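You operate a simulated robot arm through the tools that you are given. There is no shell and no other tool. Be economical: measure what you need, move in short steps, check, and stop when the job is done.

The job below is to be done with a simulated robot arm. You get a single attempt, and the scene is never put back.

Task
Weigh 100 g of white sweets in the white carton, lock the beam and put the lid on.
Fine: 100 g weight on the green plate, dial as it is, beam free; top up till the display shows LEVEL; lock before its own lid goes on. Where these are worked on the way, their far stop is far enough and under half their travel is too little: beam lock.
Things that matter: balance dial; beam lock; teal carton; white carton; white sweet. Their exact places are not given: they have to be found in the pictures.

It is judged by the outcome, as a careful person would: the job done as asked, and still so three seconds after it is handed in. It fails if anything else is knocked over, pushed out of place, dropped, spilled or broken. Lids that push on must go on centred and level and be pressed home; caps that screw on are set level and turned clockwise until they are tight.

Robot
A 6-joint arm with a two-finger parallel gripper on a trunk, on a base that drives. Base frame: it is fixed to the floor where the robot stands at the start and does not move with it; the origin is under the middle of the robot, x ahead of it, y to its left, z up. Readings come in m, rad, newtons and seconds.
With the tool pointing down near the work surface it reaches from about 0.34 to 0.86 m from the robot's upright axis, wherever it stands. Its first joint turns from -2.007 to 2.007 rad. Places, roughly: balance dial [0.7, 0.2, 1]; beam lock [0.7, 0.5, 1]; white sweet (4x4x4 cm) [0.9, 0.4, 1.2]. Payload 3.43 kg.
Tool frame: the origin (TCP) lies between the finger pads and is the grasp point; the fingertips stand 0.034 m ahead of it; z points along the fingers, y is the line along which they close. Largest opening 0.128 m; finger width 0.024, thickness 0.012; the body of the gripper, 0.048 by 0.13 m, starts 0.096 m behind the TCP.
Orientation is that of the tool frame in the base frame, as a unit quaternion [w, x, y, z]. With the fingers straight down and closing along the base's y, the tool's x points along the base's -x, its y along +y and its z along -z.

Tools
- The arm moves only by the tool step_arm. Its argument "series" is a list of rows, each an object (a shift or turn left out is 0, a gripper value left out holds the last) with "jaw": the opening in per cent of the stroke, from 0 (shut) to 100 (fully open); "delta_pos": the shift along the base's x, y, z in m, a list of three; "delta_rot": the turn, a rotation vector about the base's x, y, z in rad, a list of three. In form: [{"jaw": jaw, "delta_pos": [tx, ty, tz], "delta_rot": [wx, wy, wz]}, ...]. A call has 1 to 20 rows; each row shifts and turns the commanded pose from where the row before left it. Each row takes 0.2 s and may step no farther than 0.05 m and 0.15 rad from the row before; otherwise, or with a gripper value out of range, the whole call is refused. A pose out of reach is approached as far as the arm can. The call stops where the force on the tool passes 40 N (or 10 N more than at its start, if that is more) or the arm is blocked; 0.2 s more then pass. Each finger travels about 0.108 m/s and halts on what it meets, pressing with about 28 N; the grip force reading is that of the motor and also rises with nothing between the fingers. The clock runs only during rows and for 0.2 s after the last one: add rows that do not move to give the fingers time. The reply holds the time, the measured pose of the TCP, the force on the tool along the base axes, the opening and the grip force, in the units named above and with some noise, with the torque about the TCP (base axes, N m) and any sound that the robot's microphone picked up, and new pictures: "views" is both (left out), scene, wrist or none.
- Cameras (640 x 400 px; columns grow to the right, rows downward): "scene" is now at [0.0149, 0.2105, 1.4289]; the picture's right is [0.16, -0.99, 0.00], its down [-0.12, -0.02, -0.99] and it looks along [0.98, 0.16, -0.13] (base axes); focal length 259 px, centre (320, 200). "wrist" rides on the gripper at [0.076, -0.011, -0.16] in the tool frame; the picture's right is [0.15, 0.99, 0.00], its down [-0.88, 0.13, -0.46] and it looks along [-0.45, 0.07, 0.89] (tool axes); focal length 234 px, centre (320, 200).
- lift_body(by): slides the trunk up (or, below 0, down) by that many m; the arm and the scene camera ride with it, the base frame stays. It gives what a move gives, with no picture.
- base_move(legs): drives the robot by 1 to 6 legs, each [ahead, turn to the left] in m and rad, along the robot's own axes; the way and the turn of a leg run together, so that a leg with both is an arc; at most 1.5 m and 3.142 rad a leg. The arm and the cameras ride along, it lands a little off, and it stops where it bumps. It gives what a move gives, and a new picture of the scene camera.
- head_to(pan, tilt): turns the head with the scene camera to pan (to the left, within 1.798 rad either way) and tilt (down, from -0.506 to 1.204), counted from straight ahead of the robot. It gives what a move gives, and a new picture of the scene camera.
- point_at(camera, pixels): there is no depth. For up to 12 entries [column, row, z] of the newest picture of that camera ("zoom" is the newest enlarged one), the place [x, y] in the base frame at which the ray of that pixel passes the height z, good to about 0.002 m. It takes no simulated time.
- zoom(camera, box): a new picture of the part [left, top, right, bottom] of that camera's present view, enlarged. It takes no simulated time.
- close_job(): hands the job in; it is judged then, once.

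Go step by step. Measure first, check grasps and placings, and put right what went wrong. The budget is 80 turns and 260 pictures, counting those below and the enlarged ones. Unless the task says otherwise, let go and move clear before handing in, and close with one line.

The tools are called after ">>>" by a JSON object that holds its "name" and its "arguments". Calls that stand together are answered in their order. step_arm: Moves the arm, as the interface text tells. Its arguments: {"type":"object","properties":{"series":{"type":"array"},"views":{"type":"string","enum":["both","scene","wrist","none"]}},"required":["series"]} The other tools are called the same way: lift_body (by) slides the trunk up or down; base_move (legs) drives the base; head_to (pan, tilt) turns the head that bears the scene camera; point_at (camera, pixels) gives the place at which the rays of pixels pass given heights; zoom (camera, box) takes an enlarged picture of a part of a camera's view; close_job () hands the job in.

At the start:

```text
time: 0.0
tcp_pos: [0.3489, 0.33, 1.3909]
ee_rot: [0.0, 0.001, 1.0, -0.001]
contact_force: [0.4, 0.7, 0.7]
moment: [0.0, -0.04, -0.02]
gripper_width: 0.1279
gripper_force: 0.0
trunk travel left (down, up): [-0.65, 0.14]
robot x, y, heading: [0.0035, 0.0029, 0.0]
head pan, tilt: [0.164, 0.127]
```

scene: 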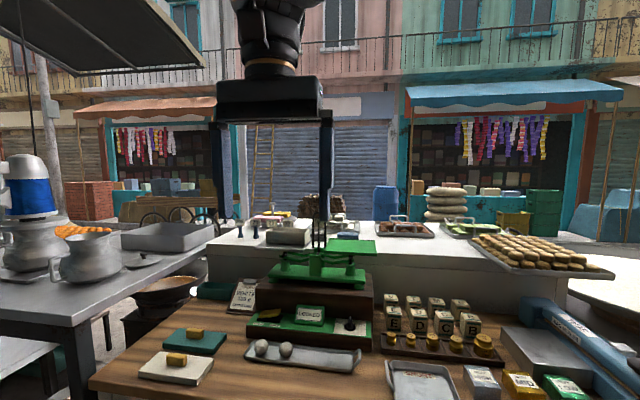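
wrist: 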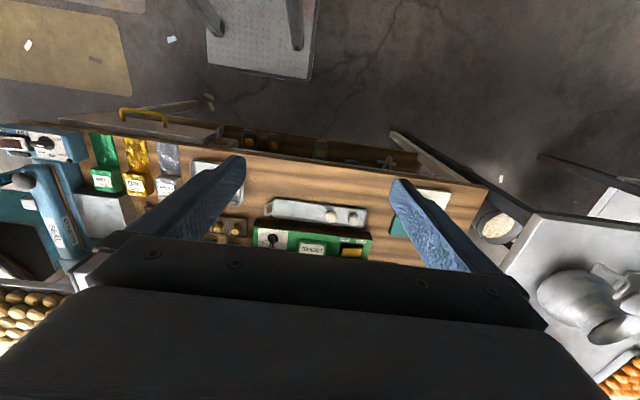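

The scene shows a market bench with a green balance around (320,270), lids on the left (teal and white), and a tray with two round things near (275,350). I'll tilt the head down and enlarge.

>>> {"name": "head_to", "arguments": {"pan": 0.1, "tilt": 0.5}}

>>> {"name": "zoom", "arguments": {"camera": "scene", "box": [140, 80, 400, 260]}}

>>> {"name": "zoom", "arguments": {"camera": "scene", "box": [340, 80, 640, 280]}}

```text
time: 0.8
tcp_pos: [0.3494, 0.33, 1.392]
ee_rot: [0.0, 0.0, 1.0, 0.0]
contact_force: [0.5, 0.4, 0.0]
moment: [0.0, 0.0, -0.01]
gripper_width: 0.1281
gripper_force: 0.0
trunk travel left (down, up): [-0.65, 0.14]
robot x, y, heading: [0.0007, -0.0012, 0.002]
head pan, tilt: [0.099, 0.499]
```

scene: 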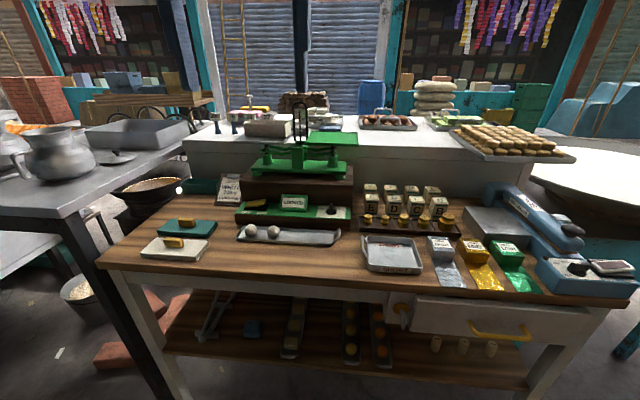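

```text
2.22 times, centred on (270, 170) of scene
```

zoom: 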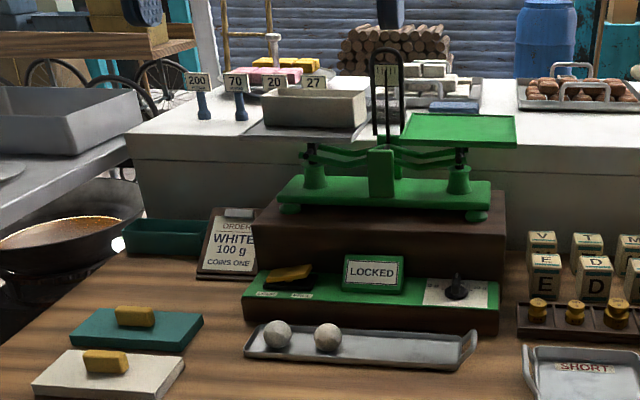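

```text
2.00 times, centred on (490, 180) of scene
```

zoom: 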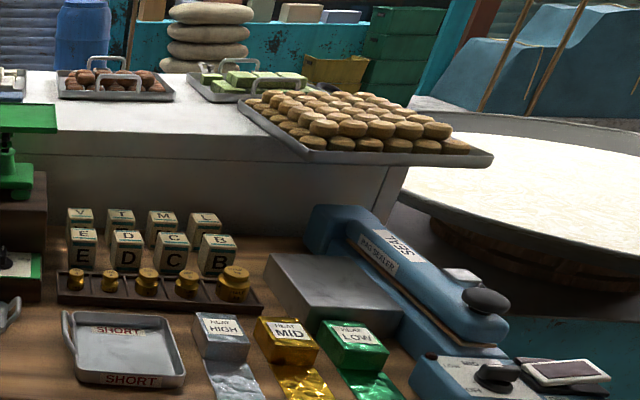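

The balance has a green plate on the right, something like a carton on its left, the LOCKED display, and lids at (185,252) and (188,226). I'll look in finer detail.

>>> {"name": "zoom", "arguments": {"camera": "scene", "box": [195, 90, 295, 155]}}

>>> {"name": "zoom", "arguments": {"camera": "scene", "box": [280, 90, 380, 155]}}

>>> {"name": "zoom", "arguments": {"camera": "scene", "box": [200, 165, 370, 275]}}

>>> {"name": "zoom", "arguments": {"camera": "scene", "box": [350, 165, 480, 250]}}

>>> {"name": "zoom", "arguments": {"camera": "scene", "box": [130, 160, 260, 270]}}

```text
6.15 times, centred on (245, 122) of scene
```

zoom: 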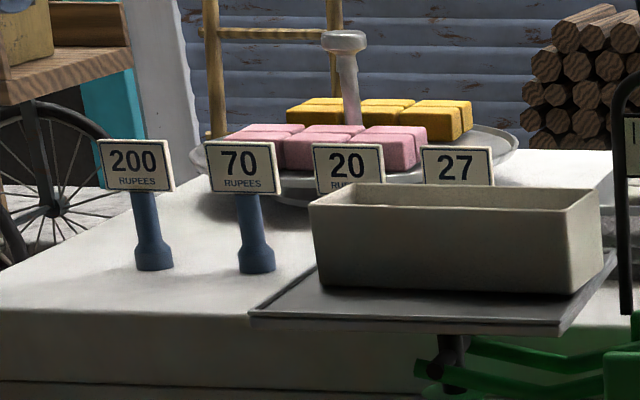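

```text
6.15 times, centred on (330, 122) of scene
```

zoom: 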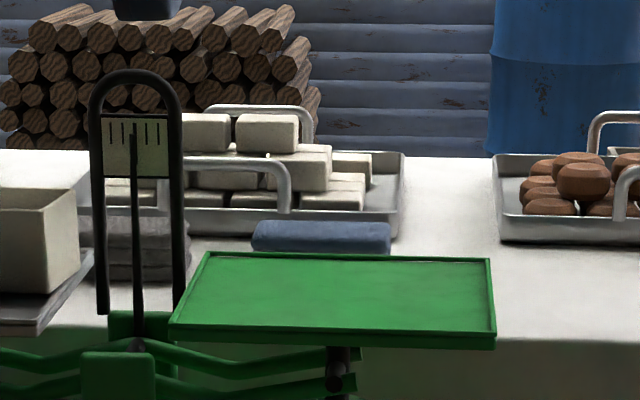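

```text
3.64 times, centred on (285, 220) of scene
```

zoom: 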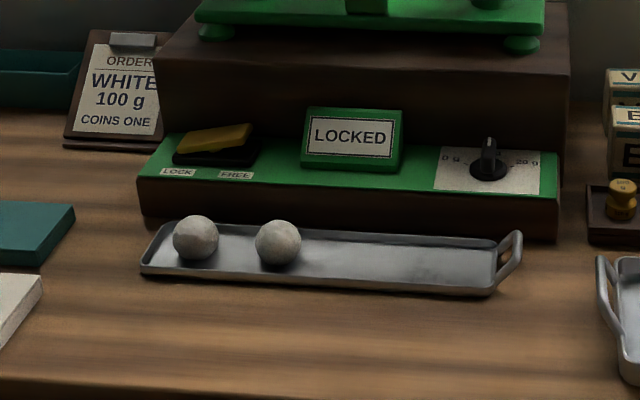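

```text
4.71 times, centred on (415, 208) of scene
```

zoom: 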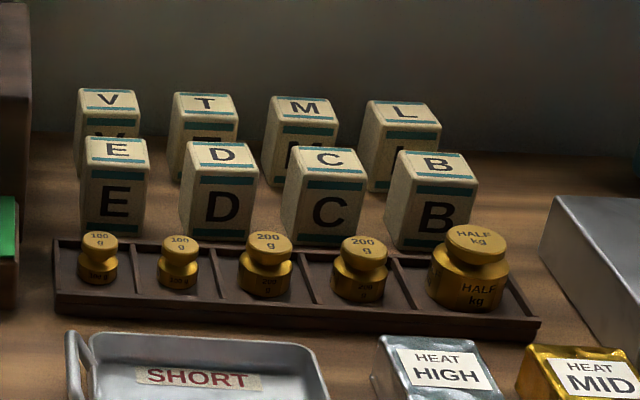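

```text
3.64 times, centred on (195, 215) of scene
```

zoom: 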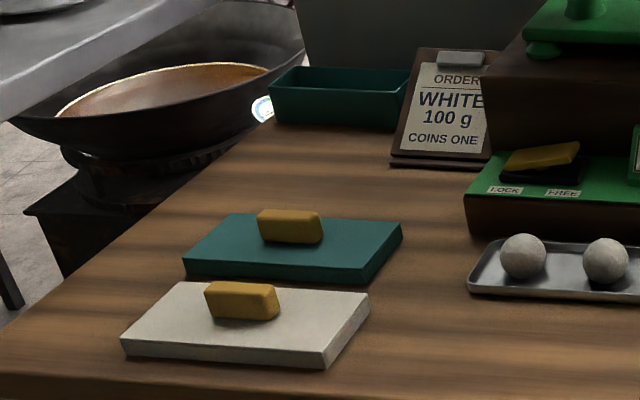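

The two smallest weights both look like 100 g, so I need to read them closer, as well as the rocker and the tray of white sweets behind the balance.

>>> {"name": "zoom", "arguments": {"camera": "scene", "box": [360, 205, 440, 235]}}

>>> {"name": "zoom", "arguments": {"camera": "scene", "box": [232, 185, 362, 235]}}

>>> {"name": "zoom", "arguments": {"camera": "wrist", "box": [150, 150, 450, 290]}}

```text
8.00 times, centred on (400, 220) of scene
```

zoom: 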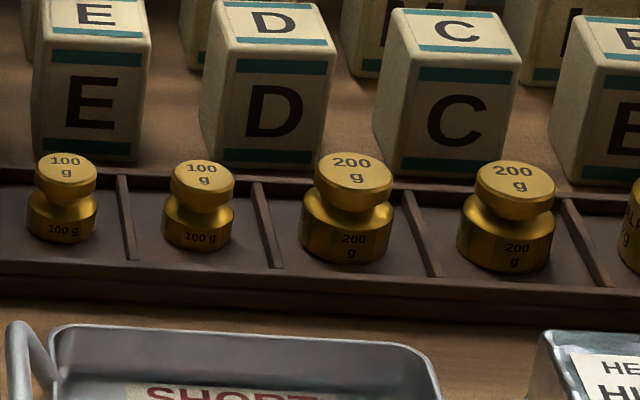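

```text
4.92 times, centred on (297, 210) of scene
```

zoom: 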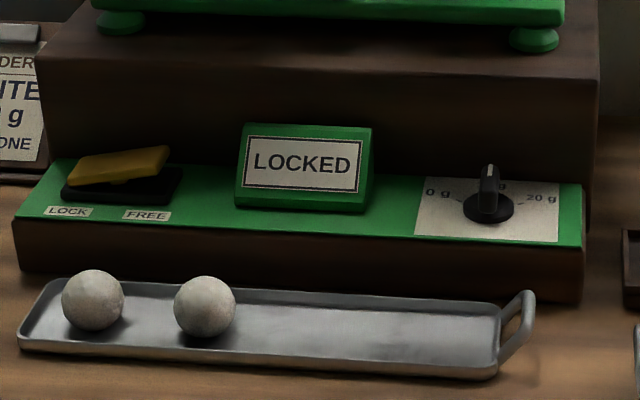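

```text
2.13 times, centred on (300, 220) of wrist
```

zoom: 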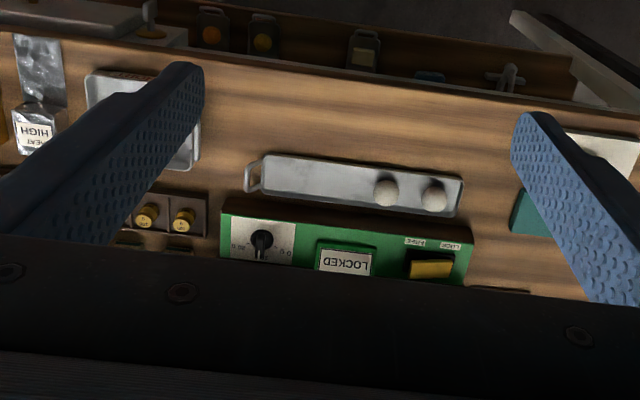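

Both 100 g weights read the same. I'll get rays now, then raise the trunk for a second view to triangulate.

>>> {"name": "point_at", "arguments": {"camera": "scene", "pixels": [[98, 263, 0.9], [98, 263, 0.8], [256, 203, 1.0], [333, 208, 1.0], [368, 213, 0.9], [384, 216, 0.9], [174, 242, 0.9], [332, 138, 1.15], [246, 137, 1.15], [288, 137, 1.15], [370, 228, 0.9], [275, 230, 0.9]]}}

>>> {"name": "lift_body", "arguments": {"by": 0.14}}

>>> {"name": "head_to", "arguments": {"pan": 0.1, "tilt": 0.5}}

```text
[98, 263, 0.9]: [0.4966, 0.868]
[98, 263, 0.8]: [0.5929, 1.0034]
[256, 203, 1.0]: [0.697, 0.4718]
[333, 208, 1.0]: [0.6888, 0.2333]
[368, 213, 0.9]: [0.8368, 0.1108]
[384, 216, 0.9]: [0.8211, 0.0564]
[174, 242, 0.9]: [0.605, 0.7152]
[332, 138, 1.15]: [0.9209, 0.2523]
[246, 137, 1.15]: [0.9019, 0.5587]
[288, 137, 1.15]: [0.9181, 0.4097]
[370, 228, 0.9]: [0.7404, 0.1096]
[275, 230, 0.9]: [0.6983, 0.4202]
```

```text
time: 2.5
tcp_pos: [0.3489, 0.3295, 1.5319]
ee_rot: [0.0, 0.0, 1.0, 0.001]
contact_force: [-1.0, -0.1, -0.1]
moment: [-0.01, 0.0, 0.03]
gripper_width: 0.1278
gripper_force: 0.2
trunk travel left (down, up): [-0.79, 0.0]
robot x, y, heading: [0.0004, 0.0027, 0.003]
head pan, tilt: [0.099, 0.499]
```

```text
time: 3.1
tcp_pos: [0.3491, 0.3285, 1.5306]
ee_rot: [-0.001, 0.0, 1.0, 0.0]
contact_force: [0.0, -0.1, -0.2]
moment: [-0.01, 0.0, -0.03]
gripper_width: 0.128
gripper_force: 0.0
trunk travel left (down, up): [-0.79, 0.0]
robot x, y, heading: [0.0028, -0.0044, -0.002]
head pan, tilt: [0.099, 0.499]
```

scene: 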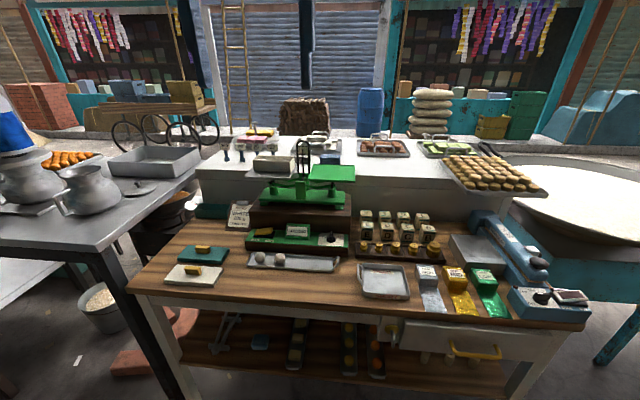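

The whole bench is now lower in view. I'll enlarge the balance and lids to triangulate.

>>> {"name": "zoom", "arguments": {"camera": "scene", "box": [160, 190, 360, 300]}}

>>> {"name": "zoom", "arguments": {"camera": "scene", "box": [240, 120, 370, 210]}}

>>> {"name": "zoom", "arguments": {"camera": "scene", "box": [345, 220, 455, 290]}}

```text
3.20 times, centred on (260, 245) of scene
```

zoom: 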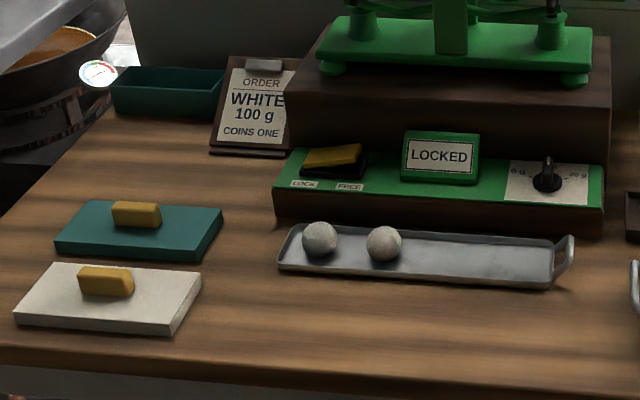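

```text
4.44 times, centred on (305, 165) of scene
```

zoom: 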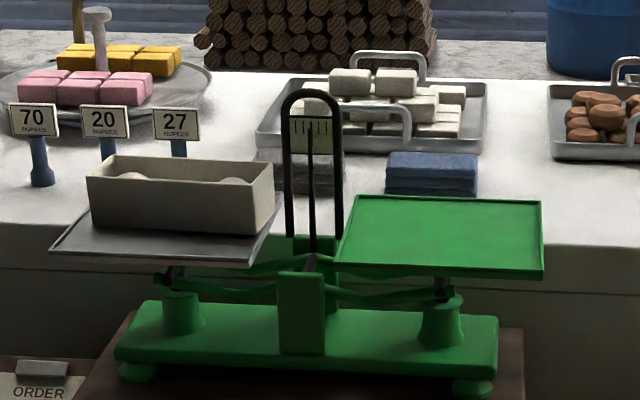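

```text
5.71 times, centred on (400, 255) of scene
```

zoom: 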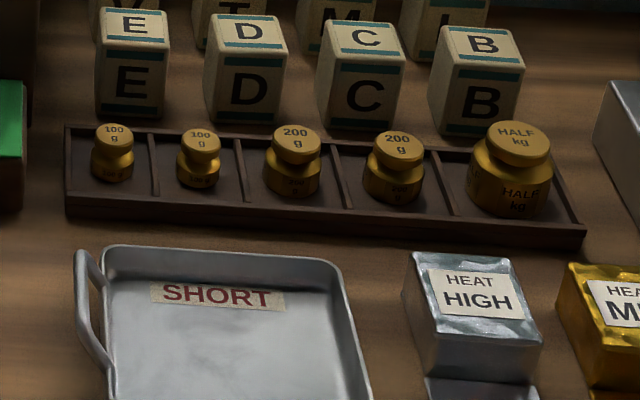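

The carton already holds a couple of rounded lumps. I'll intersect rays of the same features in this second view.

>>> {"name": "point_at", "arguments": {"camera": "scene", "pixels": [[263.7, 231.6, 1.0], [263.7, 231.6, 0.9], [331.2, 237.8, 1.0], [192.8, 268.4, 0.9], [364, 242.8, 0.9], [364, 242.8, 1.0], [333.2, 172.9, 1.15], [253.9, 171, 1.15], [295, 171, 1.15], [331, 137, 1.2], [300, 193, 1.1], [128, 292, 0.9]]}}

```text
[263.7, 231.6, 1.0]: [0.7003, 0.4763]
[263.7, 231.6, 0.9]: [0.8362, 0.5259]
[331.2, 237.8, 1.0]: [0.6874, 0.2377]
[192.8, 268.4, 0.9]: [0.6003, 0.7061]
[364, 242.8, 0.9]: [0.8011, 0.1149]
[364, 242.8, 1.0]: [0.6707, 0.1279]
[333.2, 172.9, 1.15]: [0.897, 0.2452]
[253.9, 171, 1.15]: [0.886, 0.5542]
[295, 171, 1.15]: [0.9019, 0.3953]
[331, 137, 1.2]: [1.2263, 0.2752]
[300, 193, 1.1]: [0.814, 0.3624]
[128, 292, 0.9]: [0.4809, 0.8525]
```

The round balls in the tray are about 4 cm, matching the "white sweet"; the carton sits near (0.95,0.47), out past my reach from here. I'll look down to see how much room the base has before the bench.

>>> {"name": "head_to", "arguments": {"pan": 0.0, "tilt": 1.2}}

```text
time: 4.2
tcp_pos: [0.349, 0.3298, 1.5327]
ee_rot: [0.0, 0.0, 1.0, 0.0]
contact_force: [0.2, -0.2, 0.1]
moment: [-0.01, 0.0, -0.01]
gripper_width: 0.128
gripper_force: 0.2
trunk travel left (down, up): [-0.79, 0.0]
robot x, y, heading: [-0.0003, -0.0008, -0.003]
head pan, tilt: [0.0, 1.201]
```

scene: 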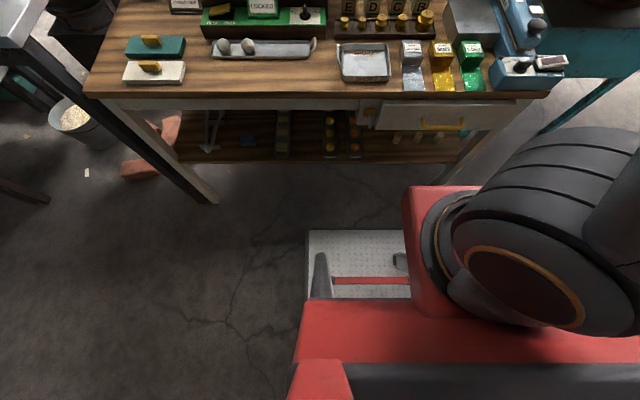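

The base front plate edge is at row 230 and the bench leg foot at (210,202). I'll measure both.

>>> {"name": "point_at", "arguments": {"camera": "scene", "pixels": [[310, 230, 0.2], [310, 230, 0.35], [390, 230, 0.2], [210, 202, 0.0], [90, 95, 0.88], [300, 97, 0.88], [300, 160, 0.4], [60, 130, 0.2], [545, 95, 0.88], [0, 45, 0.88], [470, 160, 0.0]]}}

```text
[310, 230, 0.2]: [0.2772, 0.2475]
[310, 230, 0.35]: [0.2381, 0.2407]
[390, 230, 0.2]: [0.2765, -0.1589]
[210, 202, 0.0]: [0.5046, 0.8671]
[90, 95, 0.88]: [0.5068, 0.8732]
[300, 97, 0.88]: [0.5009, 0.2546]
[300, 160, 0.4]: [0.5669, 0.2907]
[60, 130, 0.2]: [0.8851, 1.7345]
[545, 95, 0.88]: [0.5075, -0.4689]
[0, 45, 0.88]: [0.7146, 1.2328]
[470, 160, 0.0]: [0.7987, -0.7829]
```

The base front is at x≈0.28 and the bench edge at 0.505, so I can go 0.15 m ahead and 0.3 m left.

>>> {"name": "base_move", "arguments": {"legs": [[0, 1.5708], [0.3, 0], [0, -1.5708], [0.15, 0]]}}

>>> {"name": "head_to", "arguments": {"pan": -0.15, "tilt": 0.6}}

```text
time: 14.9
tcp_pos: [0.5069, 0.6205, 1.5302]
ee_rot: [0.001, 0.008, 1.0, 0.001]
contact_force: [-0.4, -0.6, -0.4]
moment: [0.01, 0.0, 0.02]
gripper_width: 0.128
gripper_force: 0.1
trunk travel left (down, up): [-0.79, 0.0]
robot x, y, heading: [0.1524, 0.3014, -0.013]
head pan, tilt: [0.0, 1.201]
```

scene: 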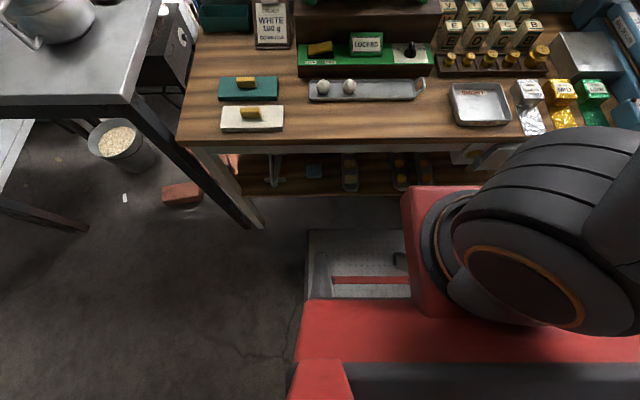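

```text
time: 15.9
tcp_pos: [0.5073, 0.622, 1.5303]
ee_rot: [0.0, 0.008, 1.0, 0.0]
contact_force: [0.6, 1.3, 0.6]
moment: [0.02, -0.01, 0.0]
gripper_width: 0.128
gripper_force: 0.1
trunk travel left (down, up): [-0.79, 0.0]
robot x, y, heading: [0.1518, 0.2941, -0.02]
head pan, tilt: [-0.15, 0.6]
```

scene: 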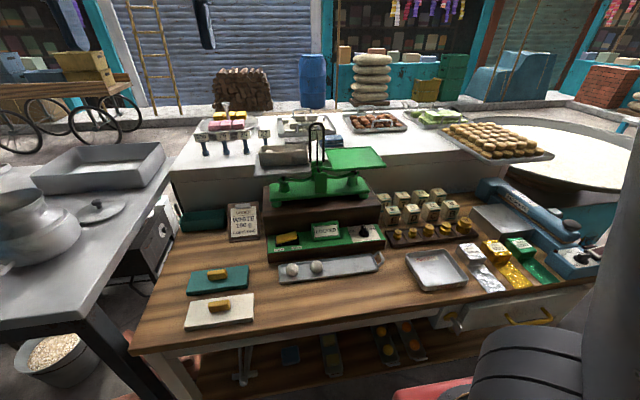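

Now I bring the wrist camera in front of the balance to look down on it.

>>> {"name": "step_arm", "arguments": {"series": [{"delta_pos": [0.03, -0.04, 0]}, {"delta_pos": [0.03, -0.04, 0]}, {"delta_pos": [0.03, -0.04, 0]}, {"delta_pos": [0, -0.04, 0]}, {"delta_pos": [0, -0.04, 0]}, {"delta_pos": [0, 0, 0]}]}}

```text
time: 17.3
tcp_pos: [0.5976, 0.422, 1.5295]
ee_rot: [-0.002, 0.006, 1.0, -0.001]
contact_force: [-0.1, 0.0, 0.7]
moment: [-0.01, 0.02, -0.01]
gripper_width: 0.128
gripper_force: 0.1
trunk travel left (down, up): [-0.79, 0.0]
robot x, y, heading: [0.155, 0.2981, -0.016]
head pan, tilt: [-0.15, 0.6]
```

scene: 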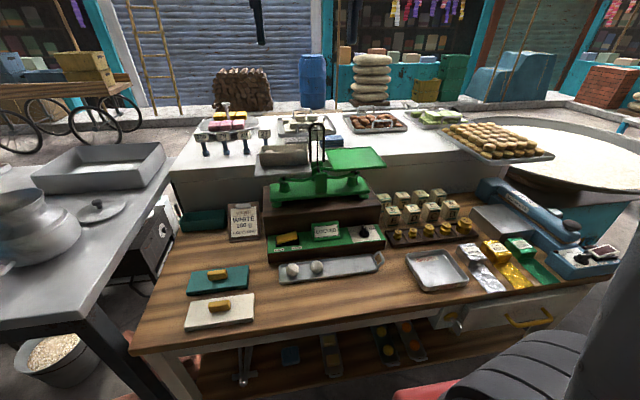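
wrist: 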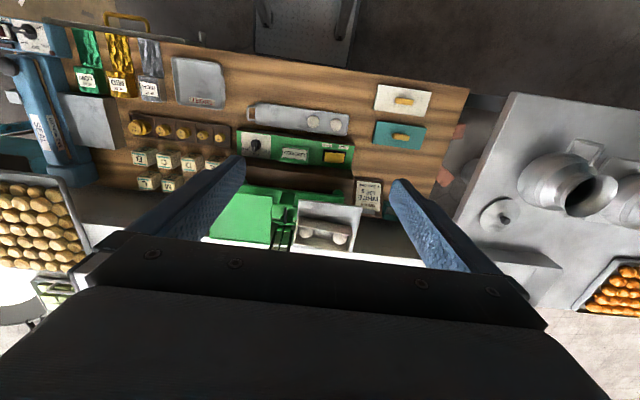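

Everything needed is visible from above. I'll enlarge the key parts.

>>> {"name": "zoom", "arguments": {"camera": "wrist", "box": [190, 130, 390, 255]}}

>>> {"name": "zoom", "arguments": {"camera": "wrist", "box": [110, 60, 270, 160]}}

>>> {"name": "zoom", "arguments": {"camera": "wrist", "box": [290, 70, 450, 170]}}

>>> {"name": "zoom", "arguments": {"camera": "scene", "box": [240, 120, 400, 220]}}

```text
3.20 times, centred on (290, 192) of wrist
```

zoom: 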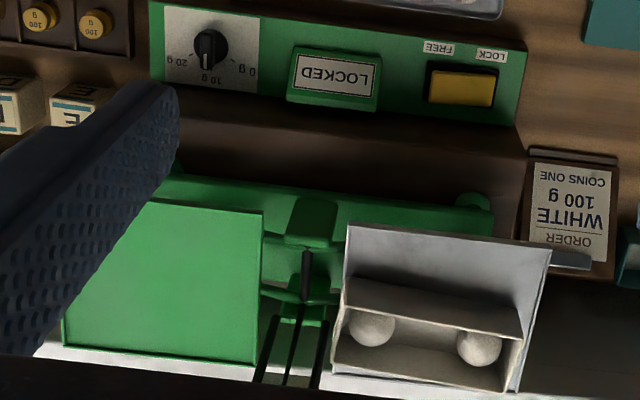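

```text
4.00 times, centred on (190, 110) of wrist
```

zoom: 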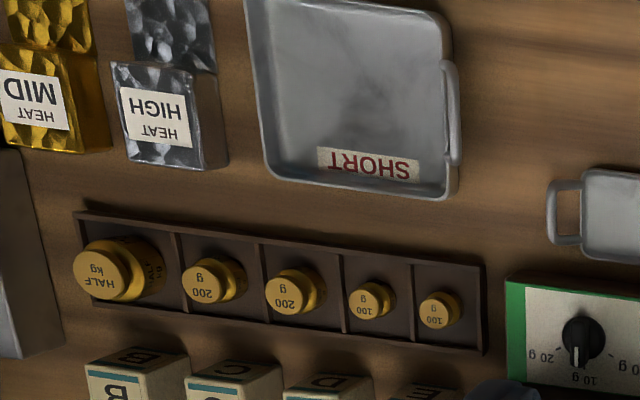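

```text
4.00 times, centred on (370, 120) of wrist
```

zoom: 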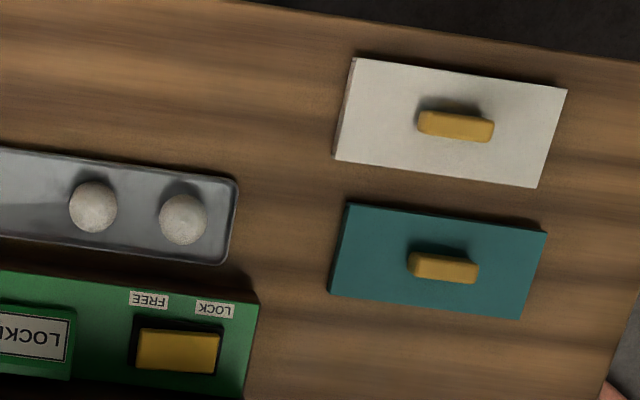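

```text
4.00 times, centred on (320, 170) of scene
```

zoom: 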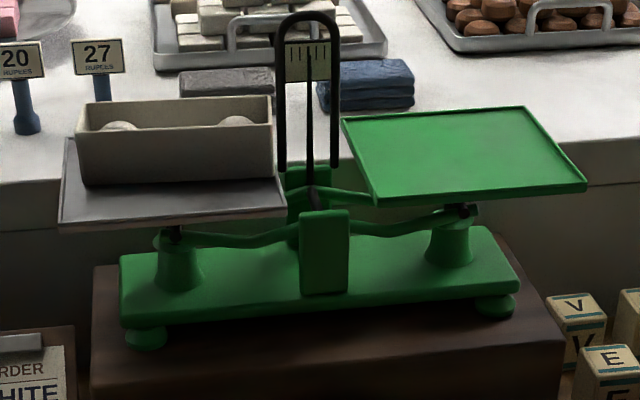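

Rocker LOCK side is to the left, dial at 10 g, two balls in the carton, two on the tray. I'll triangulate between scene and wrist.

>>> {"name": "point_at", "arguments": {"camera": "wrist", "pixels": [[334.4, 157, 1.0], [255, 144.5, 1.0], [305.6, 231.1, 1.17], [340, 237.9, 1.17], [210, 138, 1.15], [272, 195.3, 1.13], [273, 134.5, 0.92], [219.75, 162.5, 0.92], [202.5, 160, 0.92], [403.5, 101, 0.92], [313.3, 121.8, 0.92], [335.7, 124.3, 0.92]]}}

>>> {"name": "point_at", "arguments": {"camera": "zoom", "pixels": [[77, 130, 1.2], [272, 127, 1.2], [80, 188, 1.13], [272, 178, 1.13], [60, 225, 1.13], [285, 212, 1.13], [378, 203, 1.13], [587, 187, 1.13], [525, 107, 1.13], [342, 117, 1.13], [120, 126, 1.17], [237, 121, 1.17]]}}

>>> {"name": "point_at", "arguments": {"camera": "scene", "pixels": [[288, 238, 1.0], [362, 231, 1.0], [218, 306, 0.92], [293, 269, 0.92], [317, 267, 0.92], [412, 233, 0.92], [428, 229, 0.92]]}}

>>> {"name": "zoom", "arguments": {"camera": "scene", "box": [380, 205, 480, 255]}}

>>> {"name": "zoom", "arguments": {"camera": "scene", "box": [180, 220, 340, 340]}}

```text
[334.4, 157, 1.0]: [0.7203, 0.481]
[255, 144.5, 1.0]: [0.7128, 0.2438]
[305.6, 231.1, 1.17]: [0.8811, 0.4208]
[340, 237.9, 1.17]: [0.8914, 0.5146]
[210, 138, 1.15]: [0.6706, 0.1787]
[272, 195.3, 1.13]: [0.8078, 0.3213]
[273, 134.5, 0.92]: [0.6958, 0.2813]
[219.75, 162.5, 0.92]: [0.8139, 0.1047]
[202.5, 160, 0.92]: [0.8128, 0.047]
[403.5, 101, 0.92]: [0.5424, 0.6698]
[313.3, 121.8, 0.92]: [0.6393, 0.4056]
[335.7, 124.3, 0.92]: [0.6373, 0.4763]
```

```text
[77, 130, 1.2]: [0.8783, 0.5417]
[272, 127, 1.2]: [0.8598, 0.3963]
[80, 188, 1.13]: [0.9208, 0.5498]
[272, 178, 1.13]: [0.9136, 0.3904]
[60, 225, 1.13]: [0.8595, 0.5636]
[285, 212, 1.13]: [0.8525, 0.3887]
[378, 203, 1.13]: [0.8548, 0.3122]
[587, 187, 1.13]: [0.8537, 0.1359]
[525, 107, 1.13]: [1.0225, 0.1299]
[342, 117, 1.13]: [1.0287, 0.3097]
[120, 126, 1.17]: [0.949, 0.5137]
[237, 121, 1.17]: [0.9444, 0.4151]
```

```text
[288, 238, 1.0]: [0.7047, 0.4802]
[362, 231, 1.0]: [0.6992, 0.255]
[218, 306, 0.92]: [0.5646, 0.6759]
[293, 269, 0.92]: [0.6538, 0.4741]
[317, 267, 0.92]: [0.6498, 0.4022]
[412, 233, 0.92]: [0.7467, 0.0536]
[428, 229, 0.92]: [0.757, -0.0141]
```

```text
6.40 times, centred on (430, 230) of scene
```

zoom: 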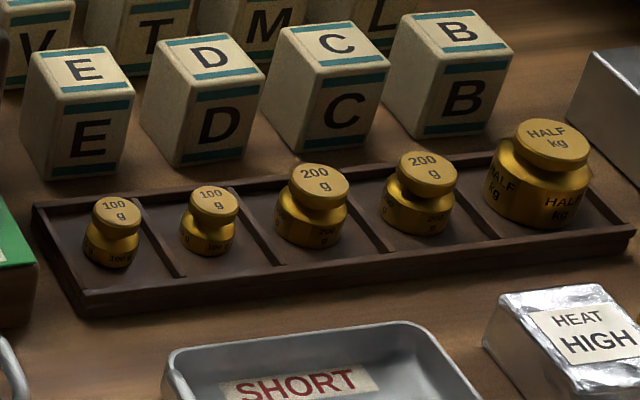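

```text
3.33 times, centred on (260, 280) of scene
```

zoom: 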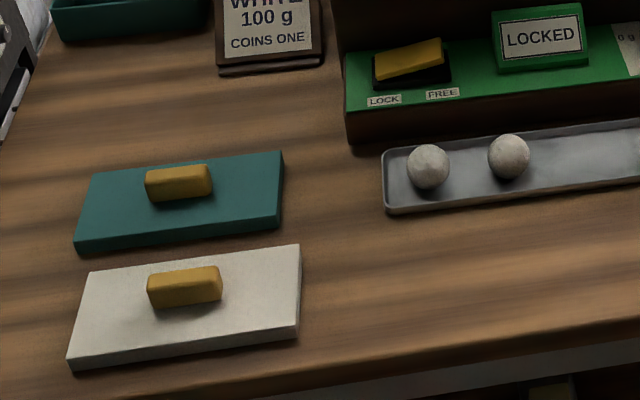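

The weight pixels I fed were off (row should be ~137), so I'll go closer with the wrist camera above the weights and measure there.

>>> {"name": "step_arm", "arguments": {"series": [{"delta_pos": [0.02, -0.045, 0]}, {"delta_pos": [0.02, -0.045, 0]}, {"delta_pos": [0.02, -0.045, 0]}, {"delta_pos": [0.02, -0.045, 0]}, {"delta_pos": [0.02, -0.045, 0]}, {"delta_pos": [0, -0.045, 0]}, {"delta_pos": [0, -0.045, -0.02]}, {"delta_pos": [0, 0, -0.05]}, {"delta_pos": [0, 0, -0.05]}, {"delta_pos": [0, 0, -0.05]}, {"delta_pos": [0, 0, -0.05]}, {"delta_pos": [0, 0, 0], "jaw": 45}, {"delta_pos": [0, 0, 0]}], "views": "wrist"}}

```text
time: 18.5
tcp_pos: [0.7053, 0.073, 1.4984]
ee_rot: [0.0, -0.003, 0.999, 0.047]
contact_force: [1.3, -1.7, -1.0]
moment: [0.15, 0.17, -0.06]
gripper_width: 0.1283
gripper_force: 0.1
trunk travel left (down, up): [-0.79, 0.0]
robot x, y, heading: [0.1654, 0.2996, 0.025]
head pan, tilt: [-0.15, 0.6]
stopped in row 6: the arm was blocked; the commanded pose is now the measured one
```

wrist: 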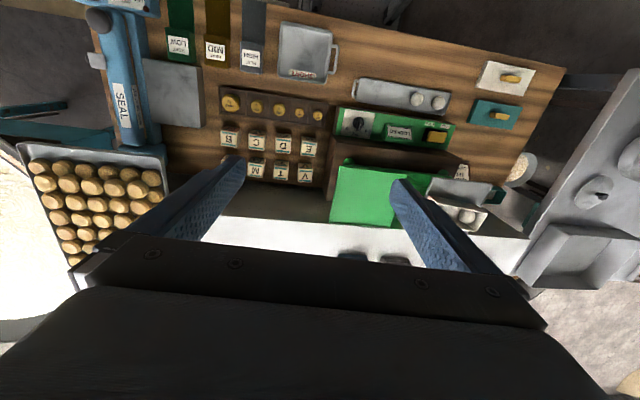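

The arm hit a joint limit (tilted about 0.09 rad), not an object. I'll lower the trunk, which gives the arm a better posture, and level the tool.

>>> {"name": "lift_body", "arguments": {"by": -0.2}}

>>> {"name": "step_arm", "arguments": {"series": [{"delta_rot": [-0.05, 0, 0]}, {"delta_rot": [-0.044, 0, -0.006]}, {"delta_pos": [0.0, 0.015, -0.03]}, {"delta_pos": [0, 0.01, -0.03], "jaw": 45}, {}], "views": "wrist"}}

```text
time: 20.7
tcp_pos: [0.7013, 0.1403, 1.3159]
ee_rot: [-0.001, -0.011, 1.0, 0.028]
contact_force: [-0.5, -0.7, -0.1]
moment: [0.01, 0.04, 0.01]
gripper_width: 0.128
gripper_force: 0.0
trunk travel left (down, up): [-0.59, 0.2]
robot x, y, heading: [0.1594, 0.2993, 0.016]
head pan, tilt: [-0.15, 0.6]
```

```text
time: 21.9
tcp_pos: [0.7025, 0.1743, 1.2584]
ee_rot: [-0.002, -0.009, 1.0, -0.021]
contact_force: [-0.5, 3.3, 1.2]
moment: [-0.41, 0.04, 0.02]
gripper_width: 0.0574
gripper_force: 0.1
trunk travel left (down, up): [-0.59, 0.2]
robot x, y, heading: [0.1599, 0.2966, 0.019]
head pan, tilt: [-0.15, 0.6]
```

wrist: 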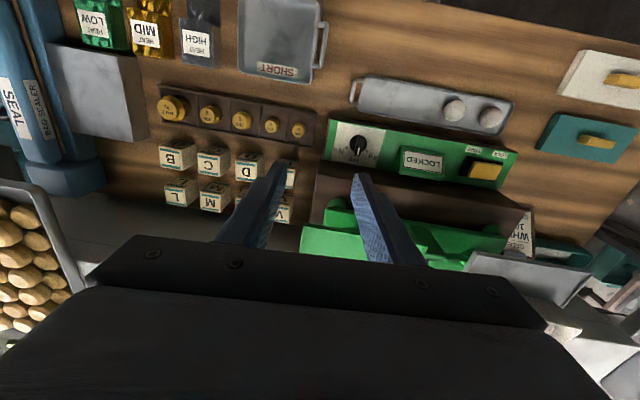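

The tool is settled but carries a small sideways force, so I check with the scene camera whether the arm is touching something.

>>> {"name": "head_to", "arguments": {"pan": -0.3, "tilt": 0.3}}

>>> {"name": "step_arm", "arguments": {"series": [{}], "views": "none"}}

```text
time: 22.7
tcp_pos: [0.7021, 0.1672, 1.2555]
ee_rot: [-0.002, -0.008, 1.0, -0.019]
contact_force: [0.7, 0.6, 0.1]
moment: [-0.02, -0.01, 0.0]
gripper_width: 0.0576
gripper_force: 0.1
trunk travel left (down, up): [-0.59, 0.2]
robot x, y, heading: [0.158, 0.2971, 0.018]
head pan, tilt: [-0.3, 0.3]
```

scene: 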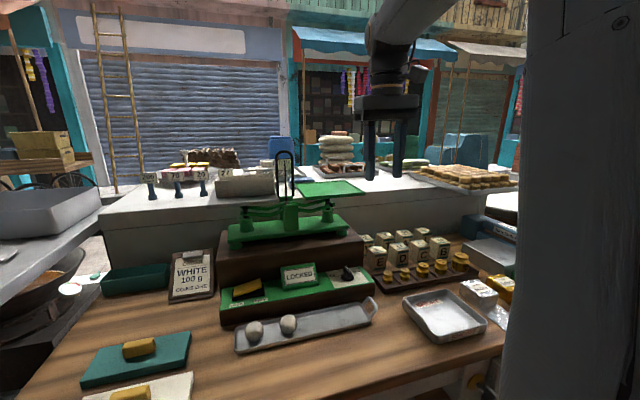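

```text
time: 23.1
tcp_pos: [0.7024, 0.1675, 1.2569]
ee_rot: [-0.002, -0.009, 1.0, -0.019]
contact_force: [-0.6, 0.4, -0.1]
moment: [-0.03, 0.01, -0.01]
gripper_width: 0.0575
gripper_force: 0.1
trunk travel left (down, up): [-0.59, 0.2]
robot x, y, heading: [0.1637, 0.3014, 0.017]
head pan, tilt: [-0.3, 0.3]
```

The arm is clear. I level the tool and then measure the weights at this nearer view.

>>> {"name": "step_arm", "arguments": {"series": [{"delta_rot": [0.038, -0.004, -0.018]}, {"delta_pos": [0, -0.03, -0.04]}, {"delta_pos": [0, -0.03, -0.03]}, {}, {}], "views": "wrist"}}

>>> {"name": "zoom", "arguments": {"camera": "wrist", "box": [180, 70, 380, 195]}}

```text
time: 24.3
tcp_pos: [0.7029, 0.1075, 1.1864]
ee_rot: [0.001, 0.0, 1.0, 0.001]
contact_force: [0.2, 0.2, -0.5]
moment: [-0.01, 0.02, -0.01]
gripper_width: 0.0579
gripper_force: 0.0
trunk travel left (down, up): [-0.59, 0.2]
robot x, y, heading: [0.1558, 0.2976, 0.021]
head pan, tilt: [-0.3, 0.3]
```

wrist: 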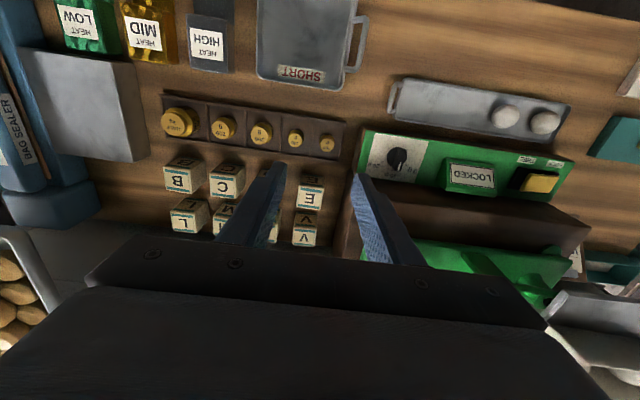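

```text
3.20 times, centred on (280, 132) of wrist
```

zoom: 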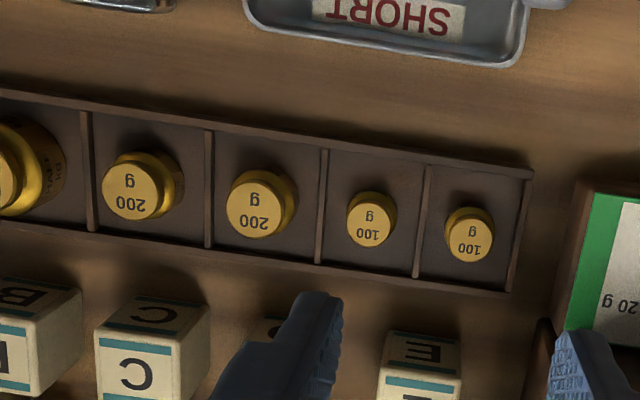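

Weight 1 top is at zoom (470,240). I query it at two heights from both cameras.

>>> {"name": "point_at", "arguments": {"camera": "wrist", "pixels": [[326.9, 144.5, 0.94], [326.9, 144.5, 0.9], [295.6, 140.1, 0.94], [295.6, 140.1, 0.9], [349, 117, 0.9], [398, 157, 1.0], [541, 183, 1.0], [504, 116, 0.93], [545, 122, 0.93]]}}

>>> {"name": "zoom", "arguments": {"camera": "scene", "box": [350, 225, 450, 290]}}

>>> {"name": "zoom", "arguments": {"camera": "scene", "box": [210, 240, 400, 360]}}

```text
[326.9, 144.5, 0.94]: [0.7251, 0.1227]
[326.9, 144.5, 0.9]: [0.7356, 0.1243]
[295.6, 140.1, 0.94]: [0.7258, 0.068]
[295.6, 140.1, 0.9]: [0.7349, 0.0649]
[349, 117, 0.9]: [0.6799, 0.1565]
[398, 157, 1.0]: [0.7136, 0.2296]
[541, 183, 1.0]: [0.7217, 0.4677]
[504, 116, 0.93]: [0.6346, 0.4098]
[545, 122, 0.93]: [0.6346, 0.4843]
```

```text
6.15 times, centred on (400, 258) of scene
```

zoom: 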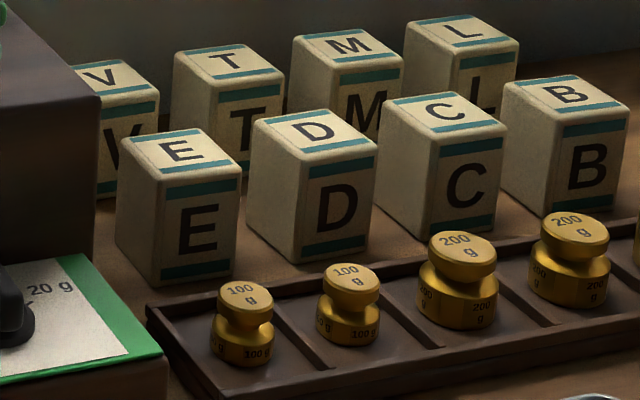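

```text
3.33 times, centred on (305, 300) of scene
```

zoom: 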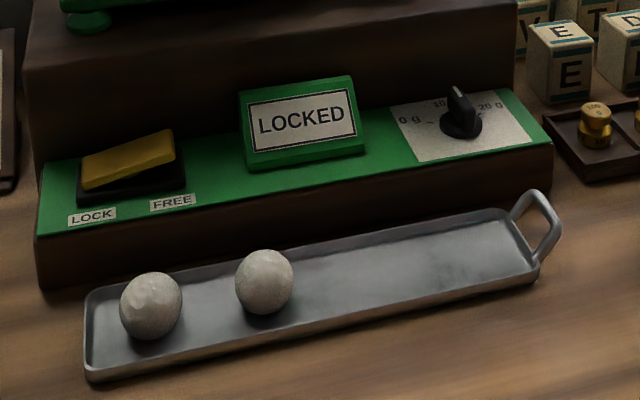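

I intersect with the scene rays.

>>> {"name": "point_at", "arguments": {"camera": "scene", "pixels": [[387.8, 273.3, 0.94], [387.8, 273.3, 0.9], [404.9, 270.7, 0.94], [247.4, 288, 1.0], [247.4, 288, 0.96], [254.3, 331.9, 0.93], [288.2, 324.6, 0.93], [288.2, 324.6, 0.9]]}}

```text
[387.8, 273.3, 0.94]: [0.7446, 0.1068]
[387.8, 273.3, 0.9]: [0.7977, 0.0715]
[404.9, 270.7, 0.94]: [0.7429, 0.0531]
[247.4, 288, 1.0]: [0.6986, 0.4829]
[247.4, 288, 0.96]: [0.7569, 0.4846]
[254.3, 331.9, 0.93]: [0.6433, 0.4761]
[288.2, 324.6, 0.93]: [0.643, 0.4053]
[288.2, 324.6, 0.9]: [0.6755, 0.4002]
```

Weight 1 is at about (0.7205, 0.1225), top z≈0.958; rocker (0.727,0.486,0.98); balls at (0.634,0.407) and (0.6345,0.48), centre z≈0.938. I descend above weight 1 with the jaw narrowed.

>>> {"name": "step_arm", "arguments": {"series": [{"delta_pos": [0.0176, 0.015, -0.03], "jaw": 35}, {"delta_pos": [0, 0, -0.04]}, {"delta_pos": [0, 0, -0.04]}, {"delta_pos": [0, 0, -0.04]}, {"delta_pos": [0, 0, -0.03]}, {}], "views": "both"}}

>>> {"name": "zoom", "arguments": {"camera": "wrist", "box": [220, 110, 420, 235]}}

>>> {"name": "zoom", "arguments": {"camera": "scene", "box": [340, 220, 440, 285]}}

```text
time: 25.7
tcp_pos: [0.7181, 0.1222, 1.0046]
ee_rot: [0.001, -0.001, 1.0, -0.001]
contact_force: [0.2, -0.1, -0.8]
moment: [0.0, -0.02, 0.0]
gripper_width: 0.0449
gripper_force: 0.1
trunk travel left (down, up): [-0.59, 0.2]
robot x, y, heading: [0.1572, 0.2946, 0.016]
head pan, tilt: [-0.3, 0.3]
```

scene: 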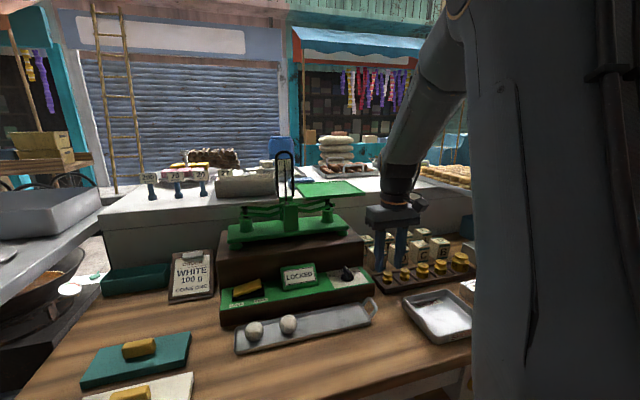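
wrist: 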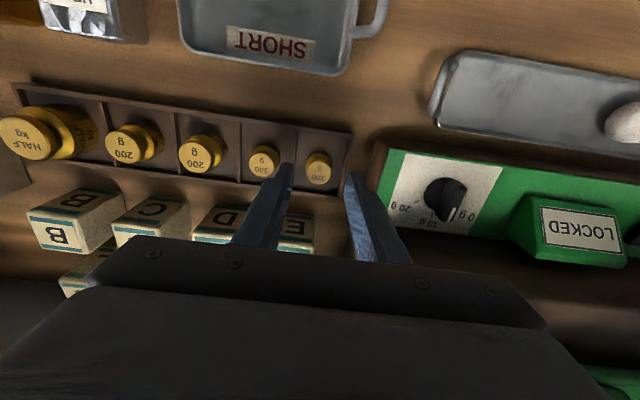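

```text
3.20 times, centred on (320, 172) of wrist
```

zoom: 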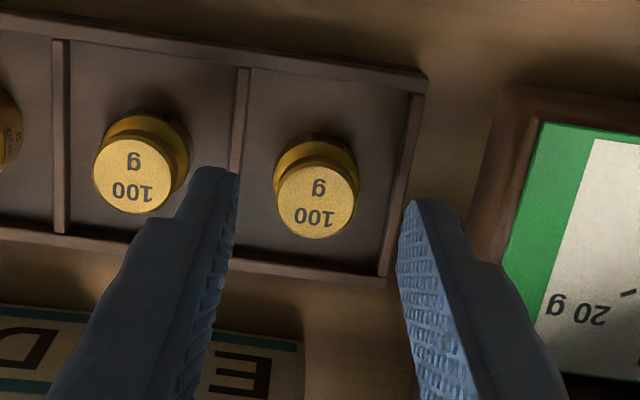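

```text
6.15 times, centred on (390, 252) of scene
```

zoom: 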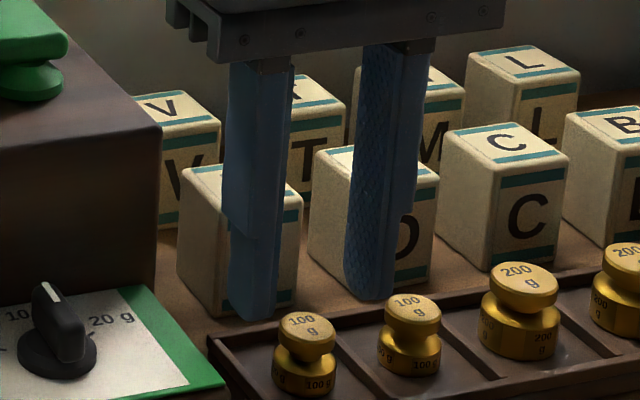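

Lateral alignment looks right; I measure the weight's top again from this close view.

>>> {"name": "point_at", "arguments": {"camera": "wrist", "pixels": [[318.75, 172.9, 0.958], [318.75, 172.9, 0.95], [263, 161, 0.958]]}}

>>> {"name": "point_at", "arguments": {"camera": "zoom", "pixels": [[307, 320, 0.958], [307, 320, 0.95]]}}

```text
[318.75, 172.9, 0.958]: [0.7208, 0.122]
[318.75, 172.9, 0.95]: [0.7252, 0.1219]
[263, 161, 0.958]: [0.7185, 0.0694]
```

```text
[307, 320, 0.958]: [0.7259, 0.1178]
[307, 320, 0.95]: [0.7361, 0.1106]
```

Confirmed at (0.7205,0.122). I go down and grip.

>>> {"name": "step_arm", "arguments": {"series": [{"delta_pos": [0.002, 0, -0.02]}, {"delta_pos": [0, 0, -0.02]}, {}, {"jaw": 0}, {}, {}, {}], "views": "both"}}

>>> {"name": "zoom", "arguments": {"camera": "scene", "box": [340, 220, 440, 285]}}

```text
time: 26.3
tcp_pos: [0.7202, 0.1224, 0.9729]
ee_rot: [0.003, 0.0, 1.0, -0.001]
contact_force: [-7.2, 1.2, 14.4]
moment: [0.41, 0.43, 0.22]
gripper_width: 0.0454
gripper_force: 0.2
trunk travel left (down, up): [-0.59, 0.2]
robot x, y, heading: [0.164, 0.2995, 0.019]
head pan, tilt: [-0.3, 0.3]
stopped in row 3: the force on the tool passed its limit at 46 N (the readings are from after the stop); the commanded pose is now the measured one
```

scene: 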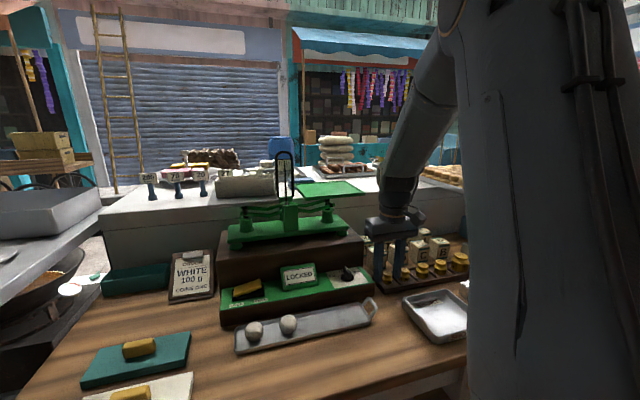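
wrist: 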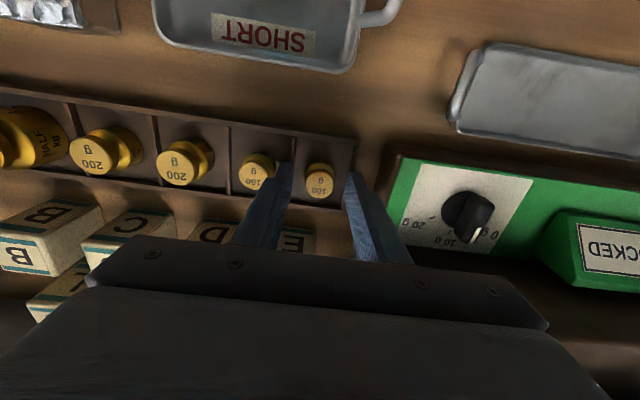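

```text
6.15 times, centred on (390, 252) of scene
```

zoom: 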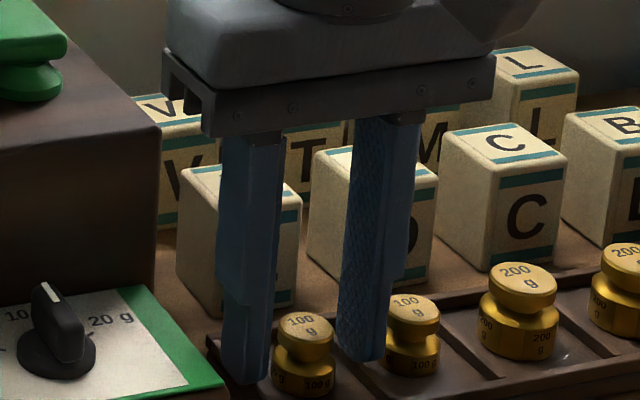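

The fingertips touched the rack dividers (tips at z≈0.939), but the weight's head still lies between them. I back up 2 mm and close.

>>> {"name": "step_arm", "arguments": {"series": [{"delta_pos": [0, 0, 0.003]}, {}, {"jaw": 0}, {}, {}, {}], "views": "wrist"}}

>>> {"name": "zoom", "arguments": {"camera": "scene", "box": [340, 220, 440, 285]}}

```text
time: 27.7
tcp_pos: [0.7217, 0.1222, 0.9748]
ee_rot: [0.003, 0.0, 1.0, -0.001]
contact_force: [1.2, 0.0, -0.3]
moment: [-0.02, 0.01, 0.01]
gripper_width: 0.0258
gripper_force: 28.1
trunk travel left (down, up): [-0.59, 0.2]
robot x, y, heading: [0.1564, 0.294, 0.02]
head pan, tilt: [-0.3, 0.3]
```

wrist: 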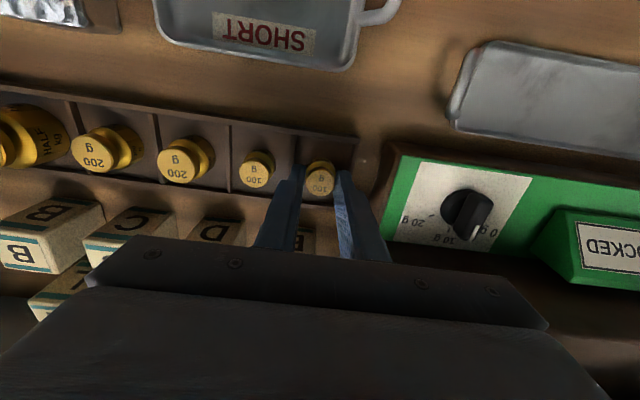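

```text
6.15 times, centred on (390, 252) of scene
```

zoom: 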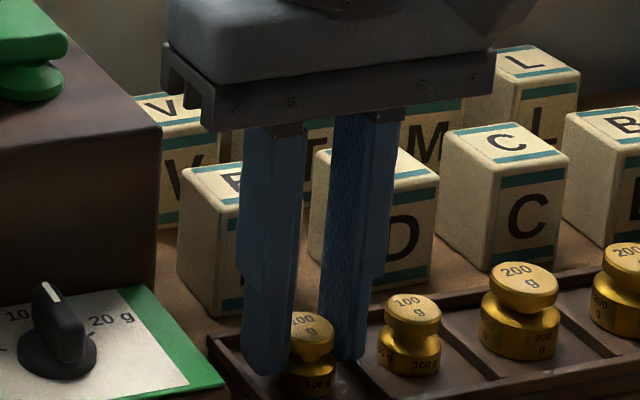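

The grip holds at 0.0258 m. I lift straight up.

>>> {"name": "step_arm", "arguments": {"series": [{"delta_pos": [0, 0, 0.02]}, {"delta_pos": [0, 0, 0.03]}, {"delta_pos": [0, 0, 0.05]}, {"delta_pos": [0, 0, 0.05]}, {"delta_pos": [0, 0, 0.05]}, {"delta_pos": [0, 0, 0.05]}, {"delta_pos": [0, 0.02, 0.05]}, {"delta_pos": [0, 0.03, 0.03]}, {}, {}], "views": "both"}}

>>> {"name": "zoom", "arguments": {"camera": "scene", "box": [210, 100, 410, 240]}}

```text
refused: row 7 steps farther than a row can; nothing moved
```

```text
2.86 times, centred on (310, 170) of scene
```

zoom: 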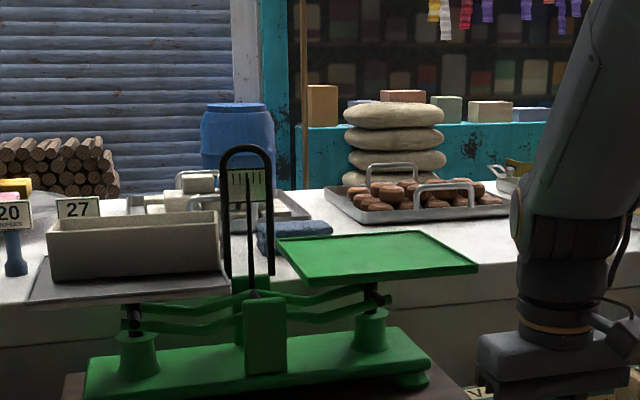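

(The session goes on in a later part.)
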